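You operate a simulated robot arm through the tools that you are given. There is no shell and no other tool. Be economical: measure what you need, move in short steps, check, and stop when the job is done.

Carry out the task below with a simulated two-armed robot. There is one attempt and no reset: what you move stays moved.

JOB
Hold the short pole, wipe the paint off its inner tube and leave it set at the red ring.
Fine: keep hold of the pole for each move; draw it out to the blue ring first; put the rag back. What is to be rubbed or washed off counts as gone when no trace of it is left.

It is judged by the outcome, as a careful person would: the job done as asked, and still so three seconds after it is handed in. It fails if anything else is knocked over, pushed out of place, dropped, spilled or broken.

ROBOT AND FRAMES
Two 6-joint arms with two-finger parallel grippers on one trunk, on a base that drives. Base frame: it is fixed to the floor where the robot stands at the start and does not move with it; the origin is under the middle of the robot, x ahead of it, y to its left, z up; the surface under the hand at the start is at about z = 80. Lengths are in cm, angles in rad, forces in N, time in s.
The left shoulder is at the start at [6, 18.7, 109.7], the right one opposite. With the tool pointing down near the work surface each hand reaches from about 26 to 62 cm from the robot's upright axis, wherever it stands, measured 20 degrees to its own side. Places, roughly: inner tube [50, 20, 80]. Payload 1.57 kg a hand.
The tool frame of a hand sits at the grasp point between the pads (the TCP): z along the fingers, y along the line on which they close. The tips reach 3 cm beyond it. The gripper opens to 11 cm. The fingers are 2.4 cm wide and 1.2 cm thick; the gripper's body (4.8 by 11.2 cm) begins 7.8 cm behind the TCP.
Orientation is that of the tool frame in the base frame, as a unit quaternion [x, y, z, w]. With the fingers straight down and closing along the base's y, the tool's x points along the base's -x, its y along +y and its z along -z.

CONTROLS
- The arms move only by the tool play_rows. It takes "left_rows", "right_rows" or both (then of equal length, played together; a hand with none holds still); each is a list of rows, each a list of 3 entries, a list of its own where there are three numbers: the shift along the tool's x, y, z in units of 100 mm (1.0 is 100 mm), then the turn, a rotation vector about the tool's x, y, z in units of 60 degrees (1.0 is 60 degrees), then the gripper command, from -1 (shut) to 1 (fully open), values between in proportion. In form: [[[tx, ty, tz], [ax, ay, az], jaw], ...]. A call has 1 to 8 rows; each row is the pose to reach, as a shift and turn from the pose commanded when the call began, along the tool's axes at that moment. A call with a number of a shift or a turn outside -1 to 1 is refused whole. Rows are played at 5 a second. More than 5 cm and 0.15 rad between two rows, or a gripper value outside its range, and nothing of the call is played. Where a pose cannot be reached the arm comes as near as it can. A force on the tool above 40 N (or 10 N above the force at the start of the call, whichever is more), or a blocked arm, ends the call early, and 0.2 s more pass. The fingers move at their own pace (about 15.3 cm/s each) and stop on an object; they squeeze with about 33 N. The grip force told is the motor's: it shows also when the fingers shut on nothing. Time passes only in rows, and 0.2 s behind the last, so rows that repeat a pose let the fingers close. The reply holds the time, the measured pose of the TCP, the force on the tool along the base axes, the opening and the grip force, in the units named above and with some noise, with the torque about the TCP (base axes, N m) and any sound that the robot's microphone picked up.
- Cameras (640 x 400 px; columns grow to the right, rows downward): "scene" is now at [1.75, 1.08, 163.9]; the picture's right is [0.13, -0.99, 0.00], its down [-0.75, -0.10, -0.66] and it looks along [0.65, 0.08, -0.75] (base axes); focal length 250 px, centre (320, 200). "left" rides on the left gripper at [7, -1.6, -14.1] in its tool frame; the picture's right is [0.23, 0.97, 0.00], its down [-0.86, 0.20, -0.48] and it looks along [-0.47, 0.11, 0.88] (tool axes); focal length 222 px, centre (320, 200). "right" rides on the right gripper at [7, 1.6, -14.1] in its tool frame; the picture's right is [-0.23, 0.97, 0.00], its down [-0.86, -0.20, -0.48] and it looks along [-0.47, -0.11, 0.88] (tool axes); focal length 222 px, centre (320, 200). There is no depth. A picture from a camera that has moved, and an enlarged one, comes with that camera's place and axes in the base frame and with its lens.
- camera(camera): a new picture of that camera. It takes no simulated time.
- slide_trunk(by): slides the trunk up (or, below 0, down) by that many cm; the arms and the scene camera ride with it, the base frame stays. It gives what a move gives, with no picture.
- steer(legs): drives the robot by 1 to 6 legs, each [ahead, left, turn to the left] in cm, cm and rad, along the robot's own axes; the way and the turn of a leg run together, so that a leg with both is an arc; at most 150 cm and 3.142 rad a leg. The arms and the cameras ride along, it lands a little off, and it stops where it bumps. It gives what a move gives.
- turn_head(pan, tilt): turns the head with the scene camera to pan (to the left, within 1.501 rad either way) and tilt (down, from -0.506 to 1.204), counted from straight ahead of the robot. It gives what a move gives.
- inspect(camera, box): a new picture of the part [left, top, right, bottom] of that camera's present view, enlarged. It takes no simulated time.
- hand_in(): hands the job in; it is judged then, once.

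Go step by step. Nothing tells you exact positions but the pictures and the camera data: compare them with the known pose of the tool, close in by small moves and look again before you grip or let go. The budget is 120 turns and 92 pictures, counting those below and the enlarged ones. Unless the task says otherwise, let go and move clear before handing in, and close with one line.

The tools are called after "Request:" by a JSON object that holds its "fn" and its "kwargs". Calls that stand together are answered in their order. play_rows: Moves the arms, as the interface text tells. Its arguments: {"type":"object","properties":{"left_rows":{"type":"array","items":{"type":"array"}},"right_rows":{"type":"array","items":{"type":"array"}}},"required":[]} The other tools are called the same way: slide_trunk (by) slides the trunk up or down; steer (legs) drives the base; turn_head (pan, tilt) turns the head that bears the scene camera; camera (camera) takes a picture; inspect (camera, box) takes an enlarged picture of a part of a camera's view; hand_in () hands the job in.

At the start:

```text
clock: 0.0
left_tcp_pos: [44.45, 34.08, 113.51]
left_ee_rot: [0.0, 1.0, -0.001, 0.001]
left_contact_force: [-0.2, 0.6, 0.4]
left_moment: [-0.01, -0.04, 0.0]
left_width: 11.0
left_gripper_force: 0.0
right_tcp_pos: [45.74, -10.28, 119.15]
right_ee_rot: [0.0, 1.0, 0.0, 0.0]
right_contact_force: [0.4, 0.9, 0.3]
right_moment: [-0.01, 0.01, 0.02]
right_width: 10.97
right_gripper_force: 0.2
trunk travel left (down, up): [-72.5, 26.5]
robot x, y, heading: [0.09, -0.25, -0.002]
head pan, tilt: [0.129, 0.855]
```

scene: 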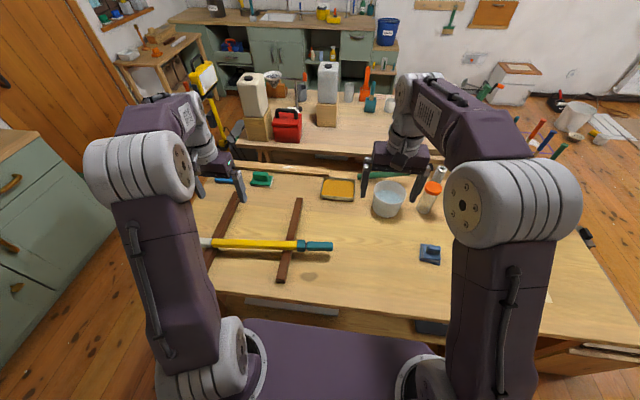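
right: 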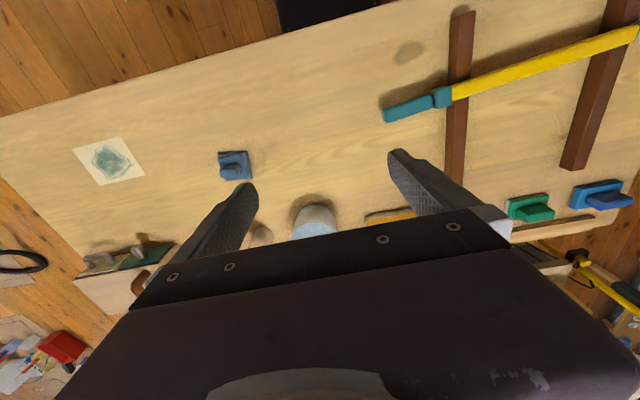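
left: 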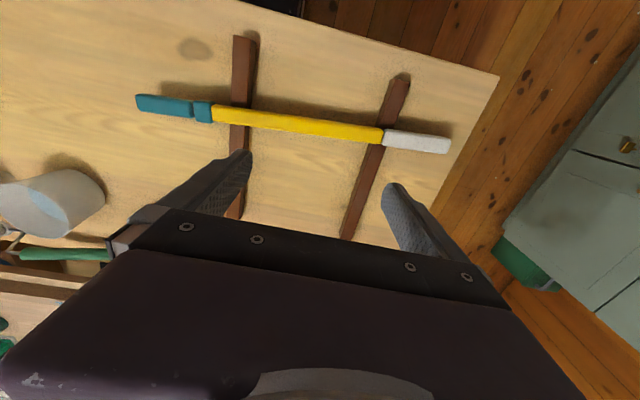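

I see a pole (teal grip, teal collar, yellow tube, white end) lying on two dark battens on the left of the bench, with several pads, a pot and other items. I'll take enlarged views first.

Request:
{"fn": "inspect", "kwargs": {"camera": "left", "box": [120, 70, 480, 240]}}

Request:
{"fn": "inspect", "kwargs": {"camera": "scene", "box": [180, 150, 480, 300]}}

Request:
{"fn": "inspect", "kwargs": {"camera": "right", "box": [340, 0, 640, 240]}}

```text
1.78 times, centred on (300, 155) of left
camera zoom: at [37.55, 32.37, 127.77], right [-0.23, 0.97, 0.0], down [0.86, 0.2, 0.48], along [0.47, 0.11, -0.88], focal length 395 px, centre (356, 280)
```

zoom: 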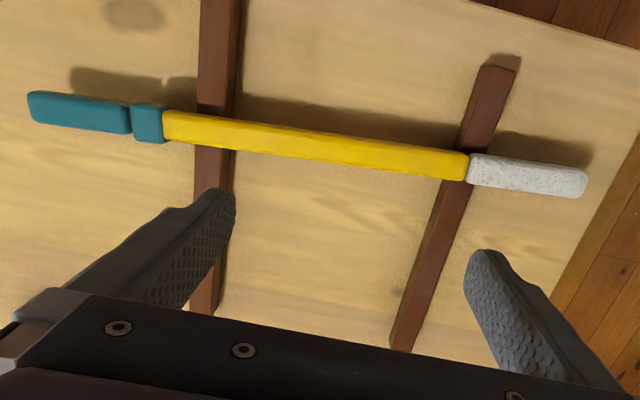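

```text
2.13 times, centred on (330, 225) of scene
camera zoom: at [1.75, 1.08, 163.9], right [0.13, -0.99, 0.0], down [-0.75, -0.1, -0.66], along [0.65, 0.08, -0.75], focal length 534 px, centre (299, 147)
```

zoom: 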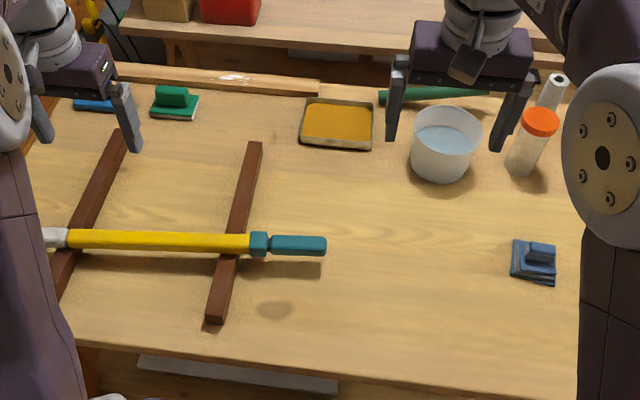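

```text
1.67 times, centred on (490, 120) of right
camera zoom: at [38.66, -8.76, 133.32], right [0.23, 0.97, 0.0], down [0.86, -0.2, 0.48], along [0.47, -0.11, -0.88], focal length 370 px, centre (37, 333)
```

zoom: 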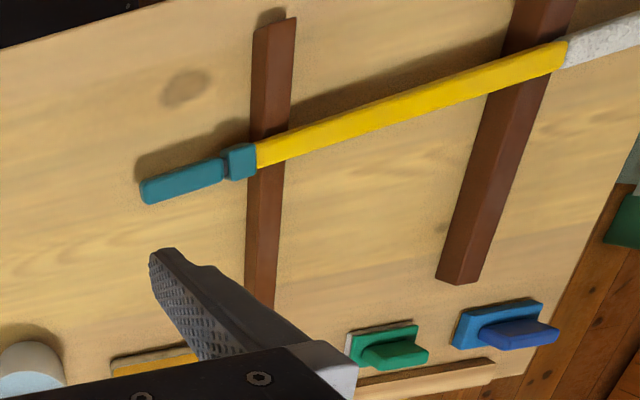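

The pole seems to be closed: yellow outer tube, small teal collar, teal end grip. I'll look closely at the tools on the bench to find the rag.

Request:
{"fn": "inspect", "kwargs": {"camera": "right", "box": [60, 120, 270, 270]}}

Request:
{"fn": "inspect", "kwargs": {"camera": "scene", "box": [360, 150, 480, 280]}}

Request:
{"fn": "inspect", "kwargs": {"camera": "scene", "box": [200, 150, 370, 260]}}

Request:
{"fn": "inspect", "kwargs": {"camera": "left", "box": [0, 140, 140, 300]}}

```text
2.67 times, centred on (165, 195) of right
camera zoom: at [38.66, -8.76, 133.32], right [0.23, 0.97, 0.0], down [0.86, -0.2, 0.48], along [0.47, -0.11, -0.88], focal length 592 px, centre (733, 213)
```

zoom: 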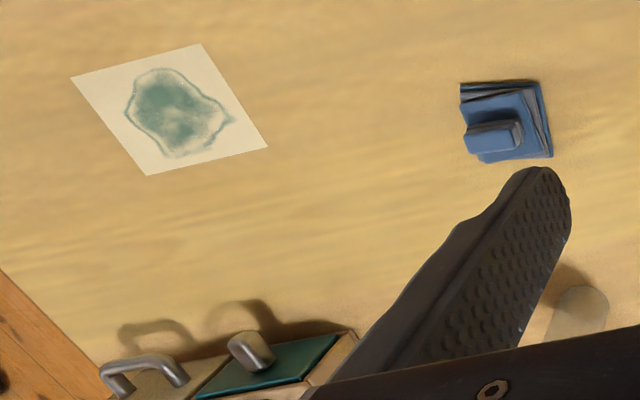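

```text
3.08 times, centred on (420, 215) of scene
camera zoom: at [1.75, 1.08, 163.9], right [0.13, -0.99, 0.0], down [-0.75, -0.1, -0.66], along [0.65, 0.08, -0.75], focal length 770 px, centre (12, 154)
```

zoom: 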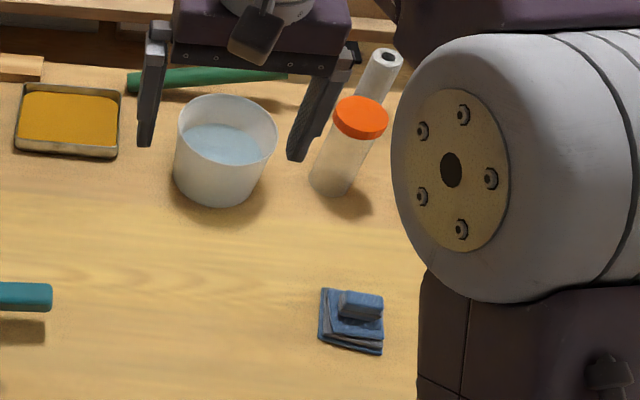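

```text
3.64 times, centred on (285, 205) of scene
camera zoom: at [1.75, 1.08, 163.9], right [0.13, -0.99, 0.0], down [-0.75, -0.1, -0.66], along [0.65, 0.08, -0.75], focal length 910 px, centre (447, 182)
```

zoom: 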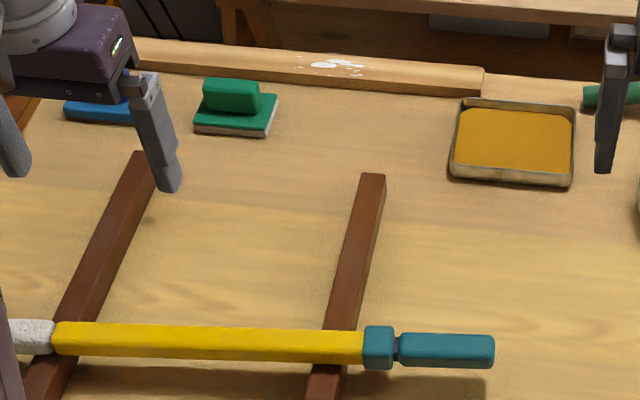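

```text
2.50 times, centred on (70, 220) of left
camera zoom: at [37.55, 32.37, 127.77], right [-0.23, 0.97, 0.0], down [0.86, 0.2, 0.48], along [0.47, 0.11, -0.88], focal length 555 px, centre (945, 150)
```

zoom: 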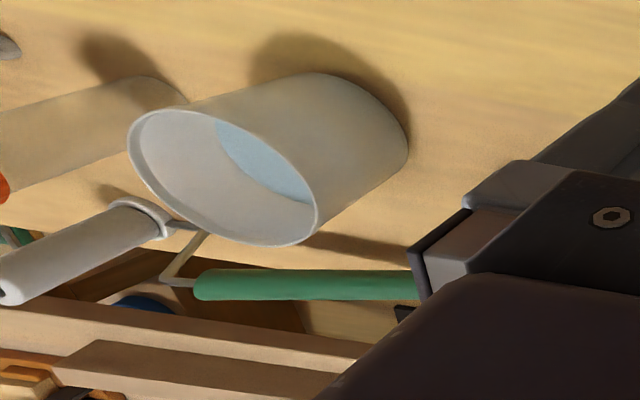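

The rag is the folded blue cloth with a tab at the right; the pole's axis runs from about [48, 6, 84.5] to [43.7, 52.6, 84.5]. I'll turn both hands up here so their fingers close across the pole, with the cameras facing the collar.

Request:
{"fn": "play_rows", "kwargs": {"left_rows": [[[0, 0, 0], [0, 0, -0.14], 1], [[0, 0, 0], [0, 0, -0.28], 1], [[0, 0, 0], [0, 0, -0.42], 1], [[0, 0, 0], [0, 0, -0.56], 1], [[0, 0, 0], [0, 0, -0.7], 1], [[0, 0, 0], [0, 0, -0.8], 1]], "right_rows": [[[0, 0, 0], [0, 0, 0.14], 1], [[0, 0, 0], [0, 0, 0.28], 1], [[0, 0, 0], [0, 0, 0.42], 1], [[0, 0, 0], [0, 0, 0.56], 1], [[0, 0, 0], [0, 0, 0.7], 1], [[0, 0, 0], [0, 0, 0.7], 1]]}}

Request:
{"fn": "play_rows", "kwargs": {"left_rows": [[[0, 0, 0], [0, 0, -0.14], 1], [[0, 0, 0], [0, 0, -0.28], 1], [[0, 0, 0], [0, 0, -0.42], 1], [[0, 0, 0], [0, 0, -0.56], 1], [[0, 0, 0], [0, 0, -0.7], 1], [[0, 0, 0], [0, 0, -0.789], 1]], "right_rows": [[[0, 0, 0], [0, 0, 0.14], 1], [[0, 0, 0], [0, 0, 0.28], 1], [[0, 0, 0], [0, 0, 0.42], 1], [[0, 0, 0], [0, 0, 0.56], 1], [[0, 0, 0], [0, 0, 0.7], 1], [[0, 0, 0], [0, 0, 0.711], 1]]}}

```text
clock: 1.4
left_tcp_pos: [44.5, 34.26, 113.49]
left_ee_rot: [-0.408, 0.913, 0.0, 0.0]
left_contact_force: [0.1, -0.2, 0.2]
left_moment: [0.0, -0.01, 0.01]
left_width: 10.99
left_gripper_force: 0.1
right_tcp_pos: [45.71, -10.34, 119.13]
right_ee_rot: [0.359, 0.933, 0.0, -0.001]
right_contact_force: [1.0, 0.4, -0.2]
right_moment: [0.0, 0.0, 0.0]
right_width: 10.97
right_gripper_force: 0.1
trunk travel left (down, up): [-72.5, 26.5]
robot x, y, heading: [-0.22, 0.12, 0.001]
head pan, tilt: [0.129, 0.855]
```

```text
clock: 2.8
left_tcp_pos: [44.53, 34.05, 113.5]
left_ee_rot: [0.74, -0.673, 0.0, 0.001]
left_contact_force: [-0.7, -0.5, 0.3]
left_moment: [-0.02, 0.01, -0.01]
left_width: 10.99
left_gripper_force: 0.0
right_tcp_pos: [45.71, -10.27, 119.14]
right_ee_rot: [0.674, 0.739, 0.0, 0.0]
right_contact_force: [0.0, 0.5, 0.6]
right_moment: [0.0, 0.01, 0.0]
right_width: 11.0
right_gripper_force: 0.1
trunk travel left (down, up): [-72.5, 26.5]
robot x, y, heading: [0.39, 0.11, 0.003]
head pan, tilt: [0.129, 0.855]
```

Both wrists reached the wanted turn. I'll lower the left hand toward the pole and look.

Request:
{"fn": "play_rows", "kwargs": {"left_rows": [[[0.05, -0.04, 0.4], [0, 0, 0], 1], [[0.109, -0.09, 0.8], [0, 0, 0], 1], [[0.109, -0.09, 1.0], [0, 0, 0], 1]]}}

Request:
{"fn": "camera", "kwargs": {"camera": "left"}}

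Request:
{"fn": "camera", "kwargs": {"camera": "right"}}

Request:
{"fn": "camera", "kwargs": {"camera": "scene"}}

```text
clock: 3.6
left_tcp_pos: [45.48, 33.11, 103.48]
left_ee_rot: [0.739, -0.674, 0.0, 0.0]
left_contact_force: [0.9, -0.3, 0.4]
left_moment: [-0.02, 0.01, -0.01]
left_width: 10.99
left_gripper_force: 0.1
right_tcp_pos: [45.6, -10.45, 119.14]
right_ee_rot: [0.673, 0.74, 0.0, 0.0]
right_contact_force: [-0.3, 0.1, -0.2]
right_moment: [-0.05, 0.02, 0.0]
right_width: 11.01
right_gripper_force: 0.1
trunk travel left (down, up): [-72.5, 26.5]
robot x, y, heading: [0.3, 0.04, 0.002]
head pan, tilt: [0.129, 0.855]
```

```text
81 pictures are left
camera left: at [47.79, 26.21, 117.69], right [-0.95, -0.32, 0.0], down [-0.28, 0.83, 0.48], along [-0.15, 0.45, -0.88], focal length 222 px, centre (320, 200)
```

left: 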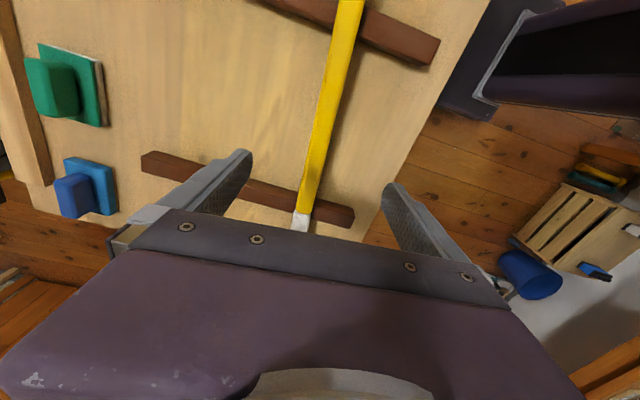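

```text
80 pictures are left
camera right: at [46.59, -3.28, 133.33], right [0.99, -0.14, 0.0], down [-0.12, -0.87, 0.48], along [-0.06, -0.47, -0.88], focal length 222 px, centre (320, 200)
```

right: 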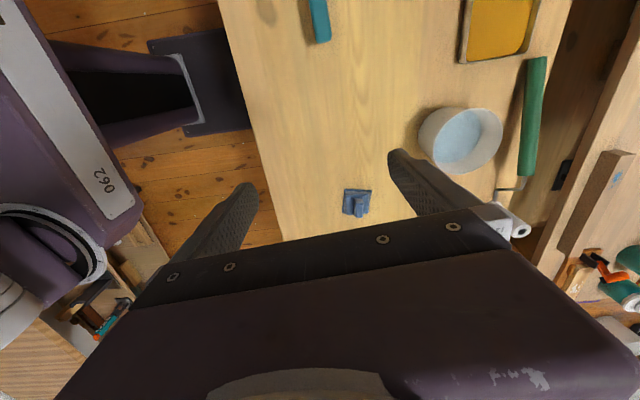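

```text
79 pictures are left
camera scene: at [1.73, 1.1, 163.9], right [0.13, -0.99, 0.0], down [-0.75, -0.1, -0.66], along [0.65, 0.08, -0.75], focal length 250 px, centre (320, 200)
```

scene: 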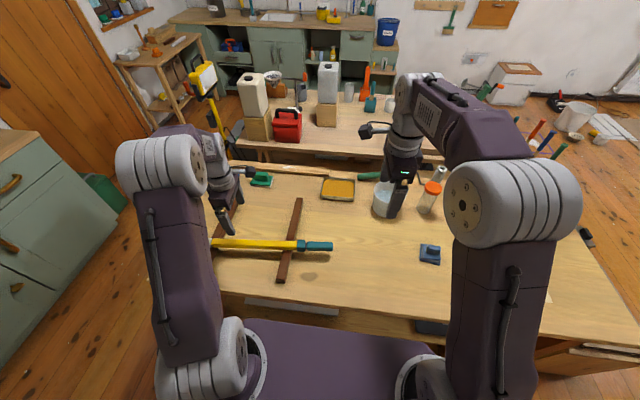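

The pole axis is where I estimated (about x=46.4 at y=24). I'll move the left hand near the collar, just clear of the batten, and come down above the tube.

Request:
{"fn": "play_rows", "kwargs": {"left_rows": [[[0.3, 0, 0.2], [0, 0, 0], 1], [[0.6, 0, 0.4], [0, 0, 0], 1], [[0.915, -0.005, 0.6], [0, 0, 0], 1], [[0.915, -0.005, 1.0], [0, 0, 0], 1]]}}

Request:
{"fn": "camera", "kwargs": {"camera": "left"}}

Request:
{"fn": "inspect", "kwargs": {"camera": "scene", "box": [200, 180, 360, 290]}}

```text
clock: 4.6
left_tcp_pos: [46.53, 24.13, 93.43]
left_ee_rot: [0.74, -0.673, 0.0, 0.0]
left_contact_force: [-0.3, -0.2, 0.5]
left_moment: [-0.04, 0.0, -0.03]
left_width: 11.0
left_gripper_force: 0.1
right_tcp_pos: [45.72, -10.2, 119.07]
right_ee_rot: [0.674, 0.739, 0.0, 0.0]
right_contact_force: [1.2, 0.1, -0.7]
right_moment: [0.01, 0.04, -0.01]
right_width: 11.0
right_gripper_force: 0.1
trunk travel left (down, up): [-72.5, 26.5]
robot x, y, heading: [-0.09, 0.07, -0.003]
head pan, tilt: [0.129, 0.855]
```

```text
78 pictures are left
camera left: at [48.8, 17.17, 107.68], right [-0.95, -0.32, 0.0], down [-0.28, 0.83, 0.48], along [-0.15, 0.45, -0.88], focal length 222 px, centre (320, 200)
```

left: 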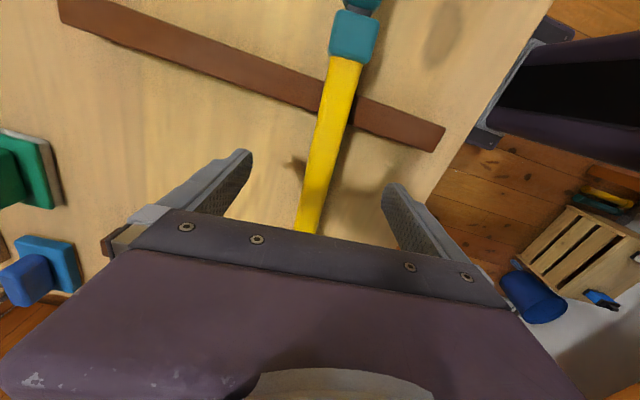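

```text
3.64 times, centred on (280, 235) of scene
camera zoom: at [1.92, 1.18, 163.9], right [0.13, -0.99, 0.0], down [-0.75, -0.1, -0.66], along [0.65, 0.08, -0.76], focal length 910 px, centre (466, 73)
```

zoom: 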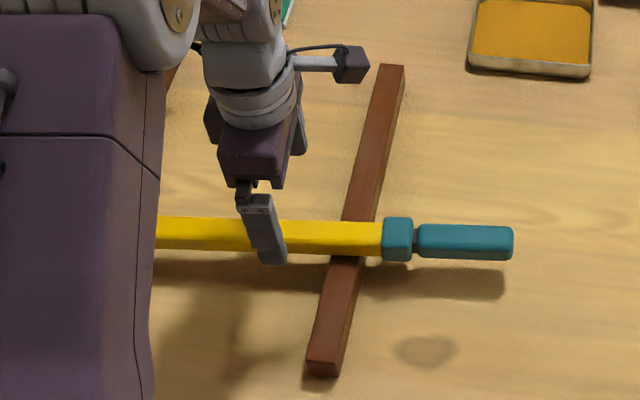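

Aligned over the yellow tube. I'll go down and close on it.

Request:
{"fn": "play_rows", "kwargs": {"left_rows": [[[0, 0, 0.4], [0, 0, 0], 1], [[0, 0, 0.7], [0, 0, 0], 1], [[0, 0, 0.87], [0, 0, 0], 1], [[0, 0, 0.87], [0, 0, 0], 0], [[0, 0, 0.87], [0, 0, 0], -0.3], [[0, 0, 0.87], [0, 0, 0], -1], [[0, 0, 0.87], [0, 0, 0], -1], [[0, 0, 0.87], [0, 0, 0], -1]]}}

Request:
{"fn": "camera", "kwargs": {"camera": "left"}}

Request:
{"fn": "inspect", "kwargs": {"camera": "scene", "box": [200, 180, 360, 290]}}

```text
clock: 6.4
left_tcp_pos: [46.42, 24.01, 84.85]
left_ee_rot: [0.739, -0.674, 0.0, 0.0]
left_contact_force: [0.6, 0.2, 0.4]
left_moment: [-0.14, 0.02, 0.02]
left_width: 2.77
left_gripper_force: 33.6
right_tcp_pos: [45.63, -10.35, 119.24]
right_ee_rot: [0.674, 0.739, 0.0, 0.0]
right_contact_force: [0.3, -0.3, 0.0]
right_moment: [0.01, 0.03, -0.02]
right_width: 10.98
right_gripper_force: 0.0
trunk travel left (down, up): [-72.5, 26.5]
robot x, y, heading: [-0.44, 0.14, 0.002]
head pan, tilt: [0.129, 0.855]
```

```text
76 pictures are left
camera left: at [48.67, 17.11, 99.03], right [-0.95, -0.32, 0.0], down [-0.28, 0.83, 0.48], along [-0.15, 0.45, -0.88], focal length 222 px, centre (320, 200)
```

left: 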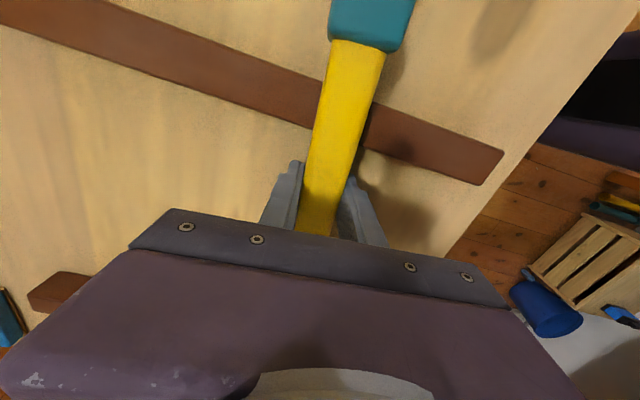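

```text
3.64 times, centred on (280, 235) of scene
camera zoom: at [1.8, 1.11, 163.9], right [0.13, -0.99, 0.0], down [-0.75, -0.1, -0.66], along [0.65, 0.08, -0.76], focal length 910 px, centre (466, 73)
```

zoom: 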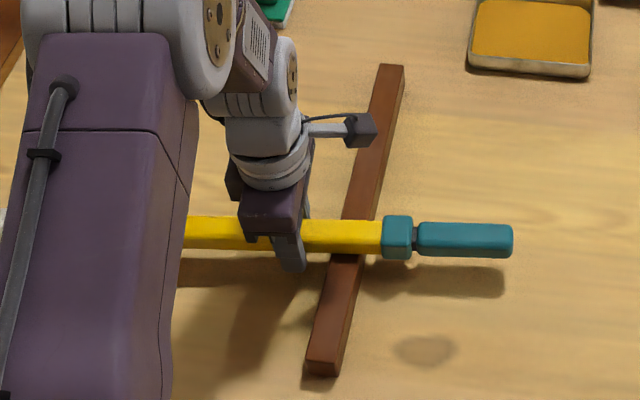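

The left hand has the tube (2.8 cm wide). Next the right hand goes over the teal end grip, gripping its outer half to keep the two wrist cameras apart.

Request:
{"fn": "play_rows", "kwargs": {"right_rows": [[[0.2, 0.06, 0.3], [0, 0, 0], 1], [[0.4, 0.12, 0.6], [0, 0, 0], 1], [[0.6, 0.19, 0.85], [0, 0, 0], 1], [[0.7, 0.19, 1.0], [0, 0, 0], 1]]}}

Request:
{"fn": "play_rows", "kwargs": {"right_rows": [[[0.2, 0.06, 0.3], [0, 0, 0], 1], [[0.4, 0.12, 0.6], [0, 0, 0], 1], [[0.6, 0.2, 0.85], [0, 0, 0], 1], [[0.7, 0.2, 1.0], [0, 0, 0], 1]]}}

Request:
{"fn": "camera", "kwargs": {"camera": "right"}}

Request:
{"fn": "inspect", "kwargs": {"camera": "scene", "box": [200, 180, 360, 290]}}

```text
clock: 7.4
left_tcp_pos: [46.37, 24.08, 84.78]
left_ee_rot: [0.739, -0.674, 0.0, 0.001]
left_contact_force: [-0.4, 0.1, -0.2]
left_moment: [-0.2, -0.03, 0.01]
left_width: 2.78
left_gripper_force: 33.3
right_tcp_pos: [46.91, -3.2, 109.0]
right_ee_rot: [0.673, 0.74, 0.0, -0.001]
right_contact_force: [0.2, -0.1, -0.1]
right_moment: [-0.01, -0.02, -0.03]
right_width: 10.99
right_gripper_force: 0.1
trunk travel left (down, up): [-72.5, 26.5]
robot x, y, heading: [-0.16, -0.06, 0.001]
head pan, tilt: [0.129, 0.855]
```

```text
clock: 8.4
left_tcp_pos: [46.45, 24.01, 84.78]
left_ee_rot: [0.739, -0.673, 0.0, 0.0]
left_contact_force: [0.1, 0.2, 0.6]
left_moment: [-0.17, -0.02, 0.0]
left_width: 2.75
left_gripper_force: 33.1
right_tcp_pos: [48.31, 4.07, 99.01]
right_ee_rot: [0.673, 0.74, -0.001, 0.0]
right_contact_force: [-0.2, 0.1, 1.4]
right_moment: [-0.04, -0.02, 0.03]
right_width: 11.0
right_gripper_force: 0.0
trunk travel left (down, up): [-72.5, 26.5]
robot x, y, heading: [-0.12, 0.14, -0.002]
head pan, tilt: [0.129, 0.855]
```

```text
74 pictures are left
camera right: at [49.23, 11.09, 113.3], right [0.99, -0.14, 0.0], down [-0.12, -0.87, 0.48], along [-0.06, -0.47, -0.88], focal length 222 px, centre (320, 200)
```

right: 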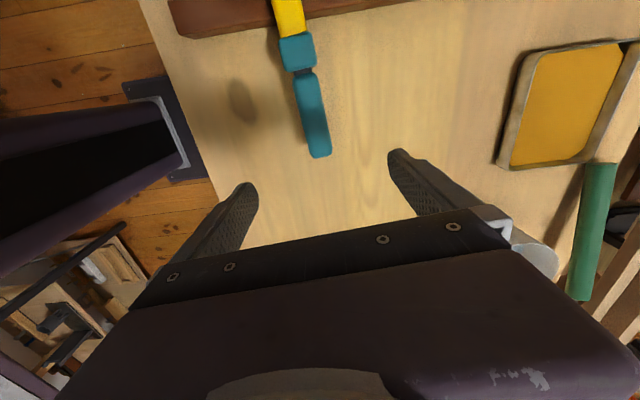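

```text
3.64 times, centred on (280, 235) of scene
camera zoom: at [1.8, 1.13, 163.9], right [0.13, -0.99, 0.0], down [-0.75, -0.1, -0.66], along [0.65, 0.08, -0.76], focal length 910 px, centre (466, 73)
```

zoom: 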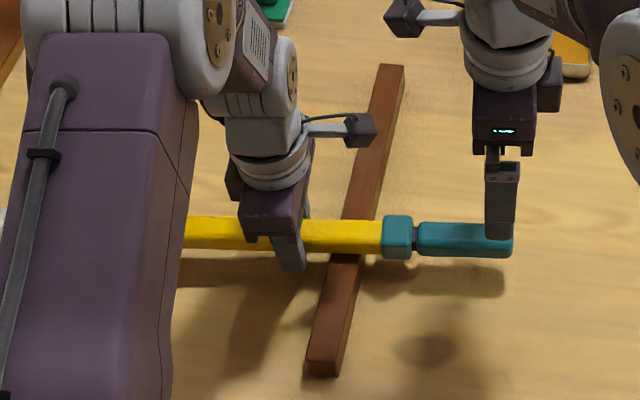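

The end grip spans y ≈ 2.2 to 12 at x ≈ 48. The right hand comes down and closes on it at y ≈ 4.5.

Request:
{"fn": "play_rows", "kwargs": {"right_rows": [[[0.05, 0, 0.4], [0, 0, 0], 1], [[0.05, 0, 0.75], [0, 0, 0], 1], [[0.05, 0, 0.95], [0, 0, 0], 1]]}}

Request:
{"fn": "play_rows", "kwargs": {"right_rows": [[[0, 0, 0.25], [0, 0, 0], 1], [[0, 0, 0.48], [0, 0, 0], 1], [[0, 0, 0.48], [0, 0, 0], 0.2], [[0, 0, 0.48], [0, 0, 0], -0.3], [[0, 0, 0.48], [0, 0, 0], -1], [[0, 0, 0.48], [0, 0, 0], -1], [[0, 0, 0.48], [0, 0, 0], -1]]}}

Request:
{"fn": "inspect", "kwargs": {"camera": "scene", "box": [200, 180, 360, 290]}}

Request:
{"fn": "camera", "kwargs": {"camera": "right"}}

```text
clock: 9.2
left_tcp_pos: [46.37, 23.99, 84.79]
left_ee_rot: [0.739, -0.673, 0.0, 0.0]
left_contact_force: [-0.6, -0.3, -0.5]
left_moment: [-0.18, 0.03, 0.02]
left_width: 2.79
left_gripper_force: 32.4
right_tcp_pos: [48.19, 4.52, 89.59]
right_ee_rot: [0.673, 0.74, 0.0, 0.0]
right_contact_force: [-0.3, 0.2, -0.2]
right_moment: [-0.01, 0.03, 0.0]
right_width: 11.01
right_gripper_force: 0.0
trunk travel left (down, up): [-72.5, 26.5]
robot x, y, heading: [-0.03, -0.59, 0.001]
head pan, tilt: [0.129, 0.855]
```

```text
clock: 10.8
left_tcp_pos: [46.47, 23.94, 84.79]
left_ee_rot: [0.738, -0.675, 0.0, 0.0]
left_contact_force: [-0.1, 0.7, -0.8]
left_moment: [-0.31, -0.03, 0.02]
left_width: 2.78
left_gripper_force: 32.5
right_tcp_pos: [48.18, 4.47, 84.77]
right_ee_rot: [0.673, 0.74, 0.0, -0.001]
right_contact_force: [-0.4, 0.3, 0.9]
right_moment: [-0.14, -0.07, -0.05]
right_width: 2.94
right_gripper_force: 32.4
trunk travel left (down, up): [-72.5, 26.5]
robot x, y, heading: [0.03, -0.15, 0.002]
head pan, tilt: [0.129, 0.855]
```

```text
3.64 times, centred on (280, 235) of scene
camera zoom: at [1.8, 1.11, 163.9], right [0.13, -0.99, 0.0], down [-0.75, -0.1, -0.66], along [0.65, 0.08, -0.76], focal length 910 px, centre (466, 73)
```

zoom: 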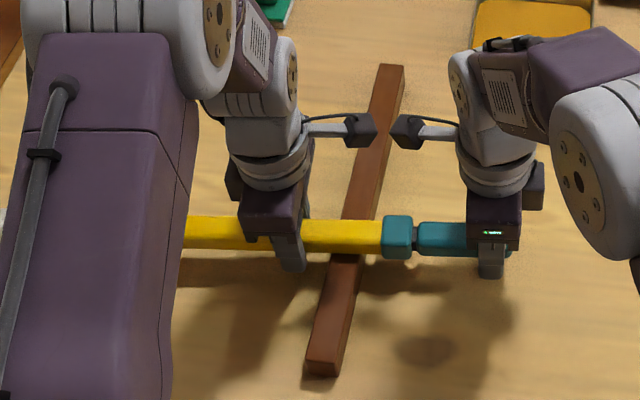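

```text
71 pictures are left
camera right: at [49.18, 11.53, 98.98], right [0.99, -0.14, 0.0], down [-0.12, -0.87, 0.48], along [-0.07, -0.47, -0.88], focal length 222 px, centre (320, 200)
```

right: 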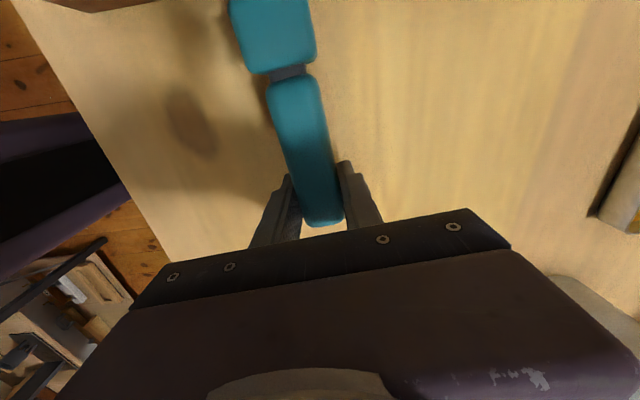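

Both hands hold the pole. I'll pull the end grip out 3 cm and check.

Request:
{"fn": "play_rows", "kwargs": {"right_rows": [[[-0.1, 0, 0], [0, 0, 0], -1], [[-0.2, 0, 0], [0, 0, 0], -1], [[-0.3, 0, 0], [0, 0, 0], -1]]}}

Request:
{"fn": "camera", "kwargs": {"camera": "right"}}

Request:
{"fn": "inspect", "kwargs": {"camera": "scene", "box": [200, 180, 360, 290]}}

```text
clock: 11.6
left_tcp_pos: [46.39, 24.0, 84.69]
left_ee_rot: [0.74, -0.673, -0.001, 0.0]
left_contact_force: [1.1, -0.6, -2.1]
left_moment: [-0.05, -0.04, 0.14]
left_width: 2.78
left_gripper_force: 33.4
right_tcp_pos: [48.45, 1.44, 84.73]
right_ee_rot: [0.674, 0.739, 0.0, 0.001]
right_contact_force: [-1.6, 0.3, 1.0]
right_moment: [0.23, 0.08, 0.14]
right_width: 2.96
right_gripper_force: 33.0
trunk travel left (down, up): [-72.5, 26.5]
robot x, y, heading: [-0.14, 0.01, -0.002]
head pan, tilt: [0.129, 0.855]
```

```text
70 pictures are left
camera right: at [49.46, 8.55, 98.98], right [0.99, -0.14, 0.0], down [-0.12, -0.87, 0.48], along [-0.06, -0.47, -0.88], focal length 222 px, centre (320, 200)
```

right: 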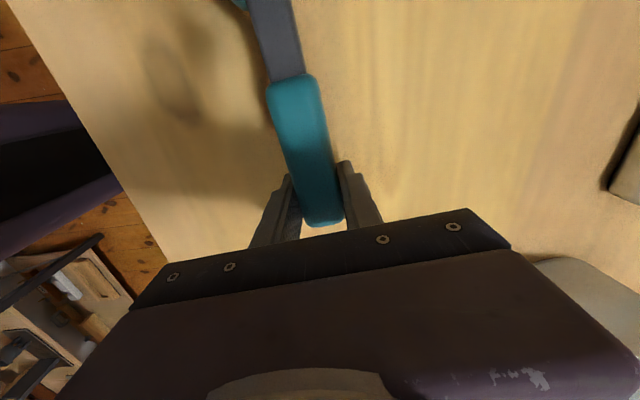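

```text
3.64 times, centred on (280, 235) of scene
camera zoom: at [1.8, 1.08, 163.9], right [0.13, -0.99, 0.0], down [-0.75, -0.1, -0.66], along [0.65, 0.08, -0.76], focal length 910 px, centre (466, 73)
```

zoom: 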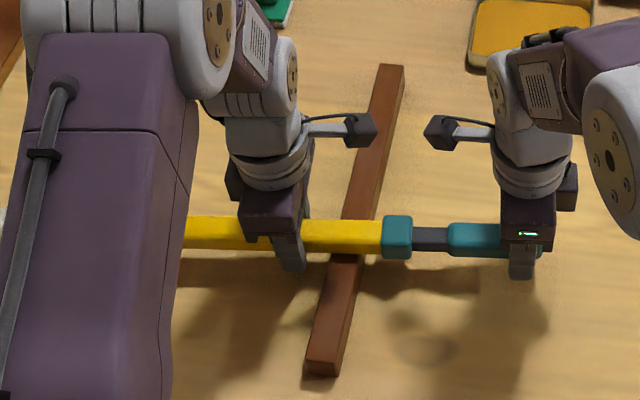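

The dark inner tube slides out easily with no ring visible yet. I'll draw further and look as it comes.

Request:
{"fn": "play_rows", "kwargs": {"right_rows": [[[-0.1, 0, 0], [0, 0, 0], -1], [[-0.2, 0, 0], [0, 0, 0], -1], [[-0.3, 0, 0], [0, 0, 0], -1], [[-0.4, 0, 0], [0, 0, 0], -1]]}}

Request:
{"fn": "inspect", "kwargs": {"camera": "scene", "box": [240, 190, 400, 290]}}

```text
clock: 12.6
left_tcp_pos: [46.33, 23.95, 84.74]
left_ee_rot: [0.739, -0.674, 0.0, -0.001]
left_contact_force: [-1.0, -1.7, 2.3]
left_moment: [-0.78, -0.04, -0.11]
left_width: 2.77
left_gripper_force: 32.9
right_tcp_pos: [48.85, -2.56, 84.8]
right_ee_rot: [0.673, 0.739, 0.0, 0.0]
right_contact_force: [0.7, -0.2, -1.5]
right_moment: [-0.39, -0.04, -0.16]
right_width: 2.94
right_gripper_force: 33.2
trunk travel left (down, up): [-72.5, 26.5]
robot x, y, heading: [0.31, 0.1, -0.001]
head pan, tilt: [0.129, 0.855]
```

```text
4.00 times, centred on (320, 240) of scene
camera zoom: at [1.81, 1.06, 163.9], right [0.13, -0.99, 0.0], down [-0.75, -0.1, -0.66], along [0.65, 0.08, -0.76], focal length 1001 px, centre (320, 40)
```

zoom: 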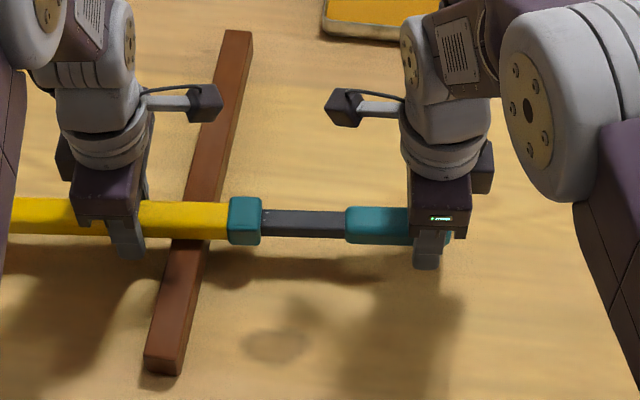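

Request:
{"fn": "play_rows", "kwargs": {"right_rows": [[[-0.1, 0, 0], [0, 0, 0], -1], [[-0.2, 0, 0], [0, 0, 0], -1], [[-0.3, 0, 0], [0, 0, 0], -1], [[-0.4, 0, 0], [0, 0, 0], -1]]}}

Request:
{"fn": "inspect", "kwargs": {"camera": "scene", "box": [240, 190, 400, 290]}}

```text
clock: 13.6
left_tcp_pos: [46.43, 24.09, 84.87]
left_ee_rot: [0.739, -0.674, 0.0, -0.001]
left_contact_force: [1.3, -1.0, 0.4]
left_moment: [-0.23, -0.04, 0.13]
left_width: 2.79
left_gripper_force: 33.0
right_tcp_pos: [49.18, -6.48, 84.9]
right_ee_rot: [0.673, 0.74, -0.001, 0.0]
right_contact_force: [-0.5, 0.3, -0.5]
right_moment: [0.48, 0.07, 0.18]
right_width: 2.96
right_gripper_force: 32.5
trunk travel left (down, up): [-72.5, 26.5]
robot x, y, heading: [-0.13, -0.2, -0.003]
head pan, tilt: [0.129, 0.855]
```

```text
4.00 times, centred on (320, 240) of scene
camera zoom: at [1.8, 1.03, 163.9], right [0.13, -0.99, 0.0], down [-0.75, -0.1, -0.66], along [0.65, 0.08, -0.76], focal length 1001 px, centre (320, 40)
```

zoom: 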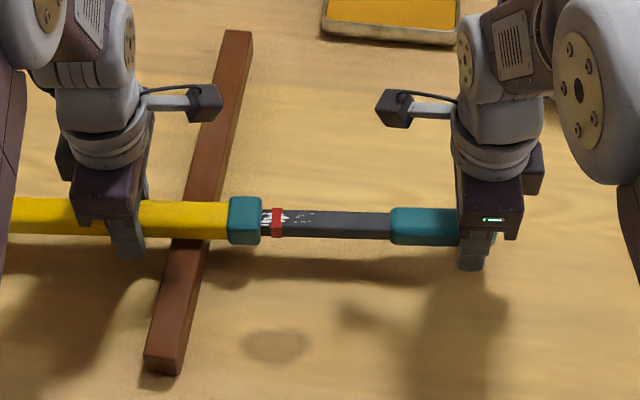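

The red ring and white paint have emerged. I'll go on out to the blue ring.

Request:
{"fn": "play_rows", "kwargs": {"right_rows": [[[-0.1, 0, 0], [0, 0, 0], -1], [[-0.2, 0, 0], [0, 0, 0], -1], [[-0.3, 0, 0], [0, 0, 0], -1], [[-0.4, 0, 0], [0, 0, 0], -1]]}}

Request:
{"fn": "inspect", "kwargs": {"camera": "scene", "box": [280, 190, 400, 270]}}

```text
clock: 14.6
left_tcp_pos: [46.34, 23.97, 84.92]
left_ee_rot: [0.74, -0.673, 0.0, 0.0]
left_contact_force: [2.3, -0.6, 0.3]
left_moment: [0.57, -0.04, 0.24]
left_width: 2.76
left_gripper_force: 33.6
right_tcp_pos: [49.57, -10.56, 84.8]
right_ee_rot: [0.673, 0.74, 0.0, 0.0]
right_contact_force: [-1.9, 1.1, 2.1]
right_moment: [0.36, 0.08, 0.14]
right_width: 2.97
right_gripper_force: 33.3
trunk travel left (down, up): [-72.5, 26.5]
robot x, y, heading: [0.14, 0.24, 0.002]
head pan, tilt: [0.129, 0.855]
```

```text
5.00 times, centred on (340, 230) of scene
camera zoom: at [1.8, 1.05, 163.9], right [0.13, -0.99, 0.0], down [-0.75, -0.1, -0.66], along [0.65, 0.08, -0.76], focal length 1251 px, centre (220, 50)
```

zoom: 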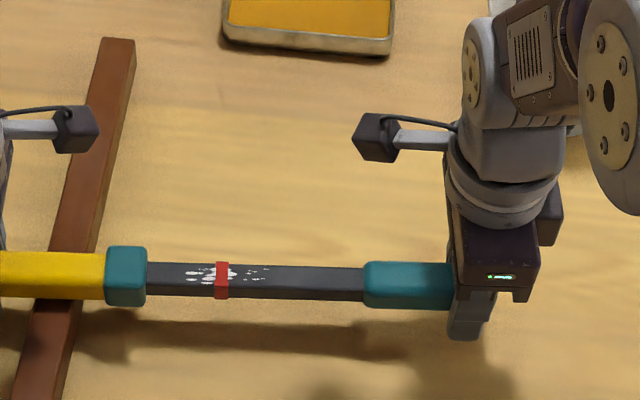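

Request:
{"fn": "play_rows", "kwargs": {"right_rows": [[[-0.1, 0, 0], [0, 0, 0], -1], [[-0.2, 0, 0], [0, 0, 0], -1], [[-0.3, 0, 0], [0, 0, 0], -1]]}}

Request:
{"fn": "inspect", "kwargs": {"camera": "scene", "box": [280, 190, 400, 270]}}

```text
clock: 15.4
left_tcp_pos: [46.35, 23.88, 84.89]
left_ee_rot: [0.739, -0.674, 0.0, 0.001]
left_contact_force: [-0.7, -0.8, 2.3]
left_moment: [-0.76, -0.14, -0.06]
left_width: 2.78
left_gripper_force: 32.9
right_tcp_pos: [49.96, -13.47, 84.97]
right_ee_rot: [0.673, 0.74, 0.0, 0.001]
right_contact_force: [1.1, 0.2, -0.3]
right_moment: [-0.42, 0.04, -0.06]
right_width: 2.94
right_gripper_force: 32.7
trunk travel left (down, up): [-72.5, 26.5]
robot x, y, heading: [0.12, 0.02, -0.001]
head pan, tilt: [0.129, 0.855]
```

```text
5.00 times, centred on (340, 230) of scene
camera zoom: at [1.8, 1.06, 163.9], right [0.13, -0.99, 0.0], down [-0.75, -0.1, -0.66], along [0.65, 0.08, -0.76], focal length 1251 px, centre (220, 50)
```

zoom: 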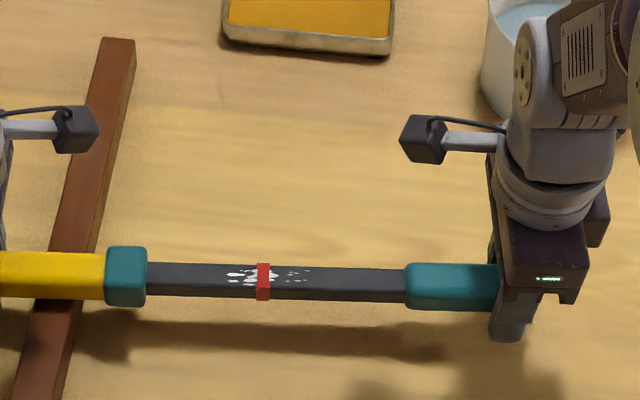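

Request:
{"fn": "play_rows", "kwargs": {"right_rows": [[[-0.1, 0, 0], [0, 0, 0], -1], [[-0.2, 0, 0], [0, 0, 0], -1], [[-0.3, 0, 0], [0, 0, 0], -1]]}}

Request:
{"fn": "inspect", "kwargs": {"camera": "scene", "box": [290, 190, 410, 270]}}

```text
clock: 16.2
left_tcp_pos: [46.47, 23.79, 85.0]
left_ee_rot: [0.739, -0.674, 0.0, 0.0]
left_contact_force: [-1.0, -1.9, 0.9]
left_moment: [0.19, 0.02, -0.04]
left_width: 2.72
left_gripper_force: 33.2
right_tcp_pos: [50.15, -16.49, 84.79]
right_ee_rot: [0.673, 0.74, 0.001, 0.0]
right_contact_force: [0.1, 1.6, 0.3]
right_moment: [0.42, 0.03, -0.04]
right_width: 2.95
right_gripper_force: 33.1
trunk travel left (down, up): [-72.5, 26.5]
robot x, y, heading: [-0.15, 0.1, 0.002]
head pan, tilt: [0.129, 0.855]
```

```text
5.00 times, centred on (350, 230) of scene
camera zoom: at [1.78, 1.02, 163.9], right [0.13, -0.99, 0.0], down [-0.75, -0.1, -0.66], along [0.65, 0.08, -0.75], focal length 1251 px, centre (170, 50)
```

zoom: 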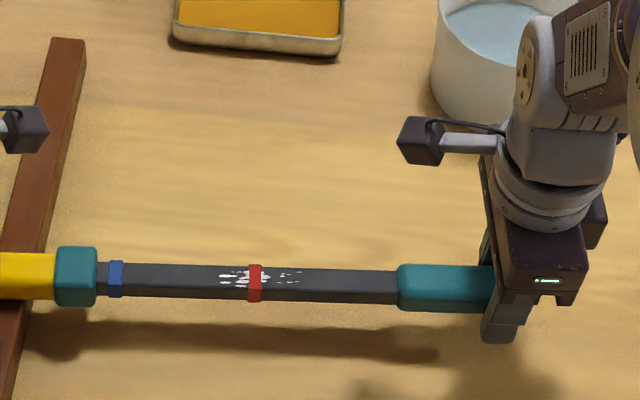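

The blue ring has come out about 0.8 cm past the collar. I'll ease back 1 cm so the ring sits right at the collar.

Request:
{"fn": "play_rows", "kwargs": {"right_rows": [[[0.05, 0, 0], [0, 0, 0], -1], [[0.1, 0, 0], [0, 0, 0], -1], [[0.1, 0, 0], [0, 0, 0], -1]]}}

Request:
{"fn": "inspect", "kwargs": {"camera": "scene", "box": [290, 210, 370, 260]}}

Request:
{"fn": "camera", "kwargs": {"camera": "scene"}}

```text
clock: 17.0
left_tcp_pos: [46.31, 24.0, 84.73]
left_ee_rot: [0.739, -0.674, -0.001, -0.001]
left_contact_force: [0.2, -0.3, -0.5]
left_moment: [0.52, 0.03, -0.04]
left_width: 2.79
left_gripper_force: 32.6
right_tcp_pos: [49.98, -15.46, 84.84]
right_ee_rot: [0.673, 0.74, 0.001, 0.0]
right_contact_force: [0.7, -0.7, 0.7]
right_moment: [0.3, 0.05, -0.04]
right_width: 2.95
right_gripper_force: 33.2
trunk travel left (down, up): [-72.5, 26.5]
robot x, y, heading: [0.39, -0.17, 0.001]
head pan, tilt: [0.129, 0.855]
```

```text
8.00 times, centred on (330, 235) of scene
camera zoom: at [1.78, 1.06, 163.9], right [0.13, -0.99, 0.0], down [-0.75, -0.1, -0.66], along [0.65, 0.08, -0.75], focal length 2002 px, centre (240, -80)
```

zoom: 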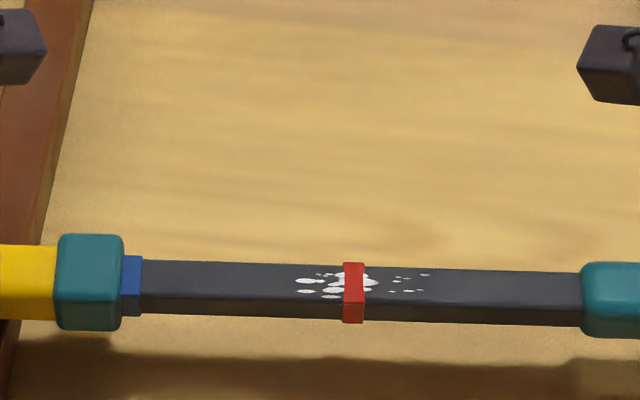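

```text
62 pictures are left
camera scene: at [1.78, 1.06, 163.9], right [0.13, -0.99, 0.0], down [-0.75, -0.1, -0.66], along [0.65, 0.08, -0.75], focal length 250 px, centre (320, 200)
```

scene: 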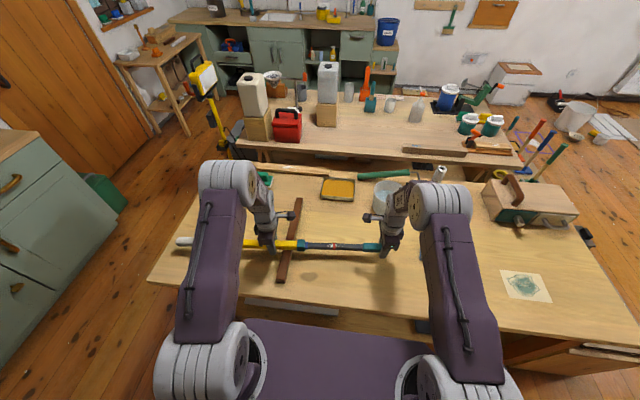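

The blue ring sits at the collar; white paint is on the top face around the red ring. The left hand keeps hold; the right hand lets go, rises and goes to look at the rag.

Request:
{"fn": "play_rows", "kwargs": {"right_rows": [[[0, 0, 0], [0, 0, 0], -0.4], [[0, 0, 0], [0, 0, 0], 0.2], [[0, 0, 0], [0, 0, 0], 0.5], [[0, 0, -0.4], [0, 0, 0], 0.5], [[0, 0, -0.9], [0, 0, 0], 0.5], [[0, 0, -1.0], [0, 0, 0], 0.5]]}}

Request:
{"fn": "play_rows", "kwargs": {"right_rows": [[[-0.4, 0.0, -0.2], [0, 0, 0], 0.5], [[-0.8, 0.0, -0.4], [0, 0, 0], 0.5], [[-1.0, 0.03, -0.4], [0, 0, 0], 0.5]]}}

Request:
{"fn": "camera", "kwargs": {"camera": "right"}}

Request:
{"fn": "inspect", "kwargs": {"camera": "scene", "box": [290, 210, 370, 260]}}

```text
clock: 18.4
left_tcp_pos: [46.38, 23.91, 84.86]
left_ee_rot: [0.739, -0.674, 0.0, 0.0]
left_contact_force: [-0.4, 1.2, -0.1]
left_moment: [0.37, 0.02, 0.14]
left_width: 2.77
left_gripper_force: 33.2
right_tcp_pos: [50.05, -15.5, 94.81]
right_ee_rot: [0.673, 0.74, -0.001, -0.001]
right_contact_force: [0.2, -0.2, -0.4]
right_moment: [0.01, -0.01, 0.04]
right_width: 8.25
right_gripper_force: 0.1
trunk travel left (down, up): [-72.5, 26.5]
robot x, y, heading: [-0.22, -0.2, -0.001]
head pan, tilt: [0.129, 0.855]
```

```text
clock: 19.2
left_tcp_pos: [46.56, 24.05, 84.78]
left_ee_rot: [0.739, -0.673, 0.001, 0.001]
left_contact_force: [-0.5, -0.3, -0.1]
left_moment: [0.17, 0.01, 0.05]
left_width: 2.78
left_gripper_force: 33.1
right_tcp_pos: [51.25, -25.32, 98.85]
right_ee_rot: [0.673, 0.74, -0.001, -0.001]
right_contact_force: [-0.2, 0.0, -0.6]
right_moment: [0.03, 0.0, 0.0]
right_width: 8.28
right_gripper_force: 0.2
trunk travel left (down, up): [-72.5, 26.5]
robot x, y, heading: [0.05, -0.24, -0.003]
head pan, tilt: [0.129, 0.855]
```

```text
61 pictures are left
camera right: at [52.27, -18.27, 112.97], right [0.99, -0.13, 0.0], down [-0.12, -0.87, 0.48], along [-0.07, -0.47, -0.88], focal length 222 px, centre (320, 200)
```

right: 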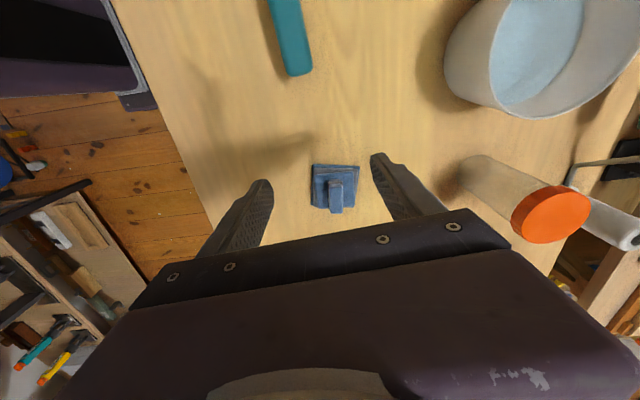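

```text
8.00 times, centred on (330, 235) of scene
camera zoom: at [1.85, 1.06, 163.9], right [0.13, -0.99, 0.0], down [-0.75, -0.1, -0.66], along [0.65, 0.08, -0.76], focal length 2002 px, centre (240, -80)
```

zoom: 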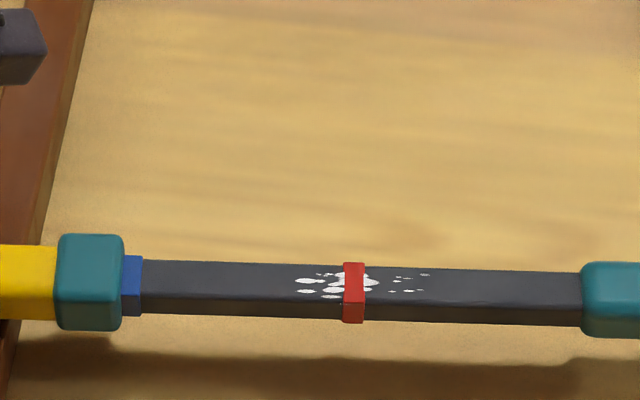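

The pole stayed put. Closer look at the rag.

Request:
{"fn": "inspect", "kwargs": {"camera": "right", "box": [280, 140, 400, 230]}}

Request:
{"fn": "inspect", "kwargs": {"camera": "scene", "box": [390, 220, 470, 280]}}

```text
4.44 times, centred on (340, 185) of right
camera zoom: at [52.27, -18.27, 112.97], right [0.99, -0.13, 0.0], down [-0.12, -0.87, 0.48], along [-0.07, -0.47, -0.88], focal length 987 px, centre (231, 267)
```

zoom: 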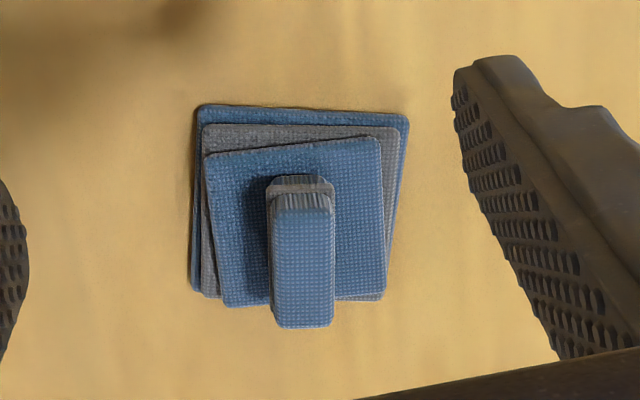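

```text
6.67 times, centred on (430, 250) of scene
camera zoom: at [1.85, 1.06, 163.9], right [0.13, -0.99, 0.0], down [-0.75, -0.1, -0.66], along [0.65, 0.08, -0.76], focal length 1668 px, centre (-413, -133)
```

zoom: 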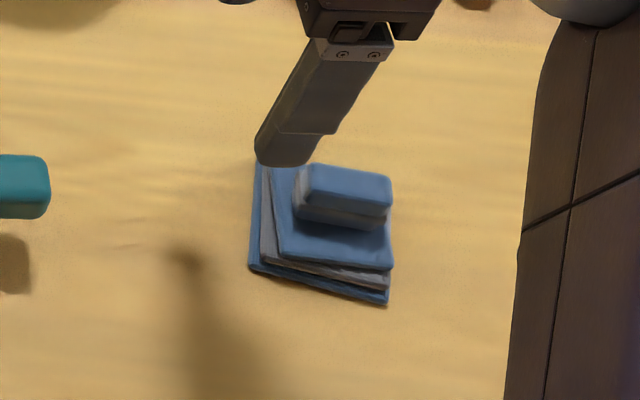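

The rag is a folded cloth with an upright tab (about 2 cm × 4 cm, long side along y) at about [52.4, −34, 84]. I'll move over the tab and partly down.

Request:
{"fn": "play_rows", "kwargs": {"right_rows": [[[-0.3, 0.01, 0.2], [0, 0, 0], 0.2], [[-0.6, 0.02, 0.4], [0, 0, 0], 0.2], [[-0.877, 0.035, 0.7], [0, 0, 0], 0.2], [[-0.877, 0.035, 0.7], [0, 0, 0], 0.2]]}}

Request:
{"fn": "inspect", "kwargs": {"camera": "right", "box": [200, 70, 440, 240]}}

Request:
{"fn": "inspect", "kwargs": {"camera": "scene", "box": [390, 210, 470, 280]}}

```text
clock: 20.2
left_tcp_pos: [46.41, 24.11, 84.81]
left_ee_rot: [0.739, -0.674, 0.0, 0.0]
left_contact_force: [-0.1, 0.6, -0.5]
left_moment: [-0.03, -0.02, -0.03]
left_width: 2.78
left_gripper_force: 32.7
right_tcp_pos: [52.41, -34.09, 91.82]
right_ee_rot: [0.674, 0.739, -0.001, 0.0]
right_contact_force: [-0.4, 0.3, 0.3]
right_moment: [-0.02, -0.01, 0.0]
right_width: 6.59
right_gripper_force: 0.1
trunk travel left (down, up): [-72.5, 26.5]
robot x, y, heading: [0.06, 0.19, -0.002]
head pan, tilt: [0.129, 0.855]
```

```text
2.35 times, centred on (320, 155) of right
camera zoom: at [53.41, -27.01, 106.03], right [0.99, -0.14, 0.0], down [-0.12, -0.87, 0.48], along [-0.06, -0.47, -0.88], focal length 523 px, centre (320, 306)
```

zoom: 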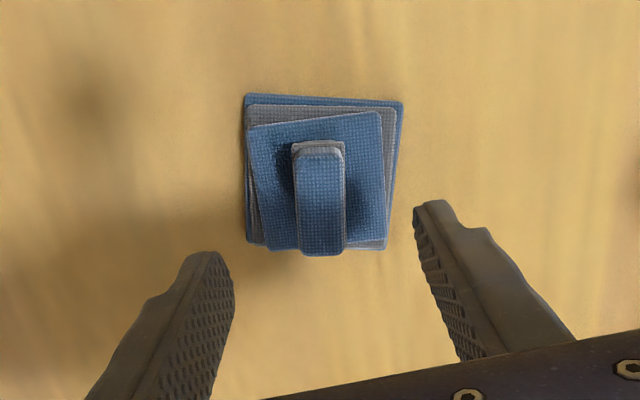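

```text
5.71 times, centred on (430, 245) of scene
camera zoom: at [1.77, 1.16, 163.9], right [0.13, -0.99, 0.0], down [-0.75, -0.1, -0.66], along [0.65, 0.08, -0.75], focal length 1430 px, centre (-309, -57)
```

zoom: 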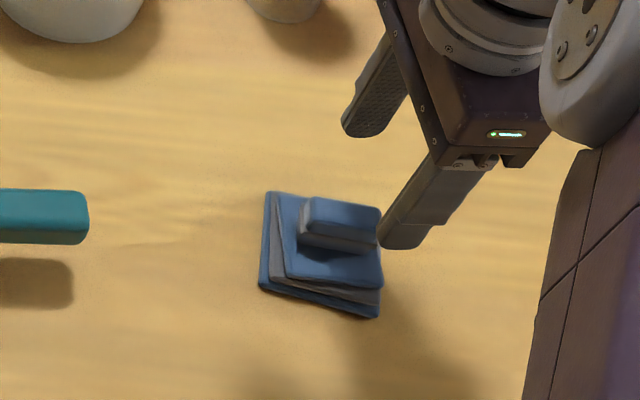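

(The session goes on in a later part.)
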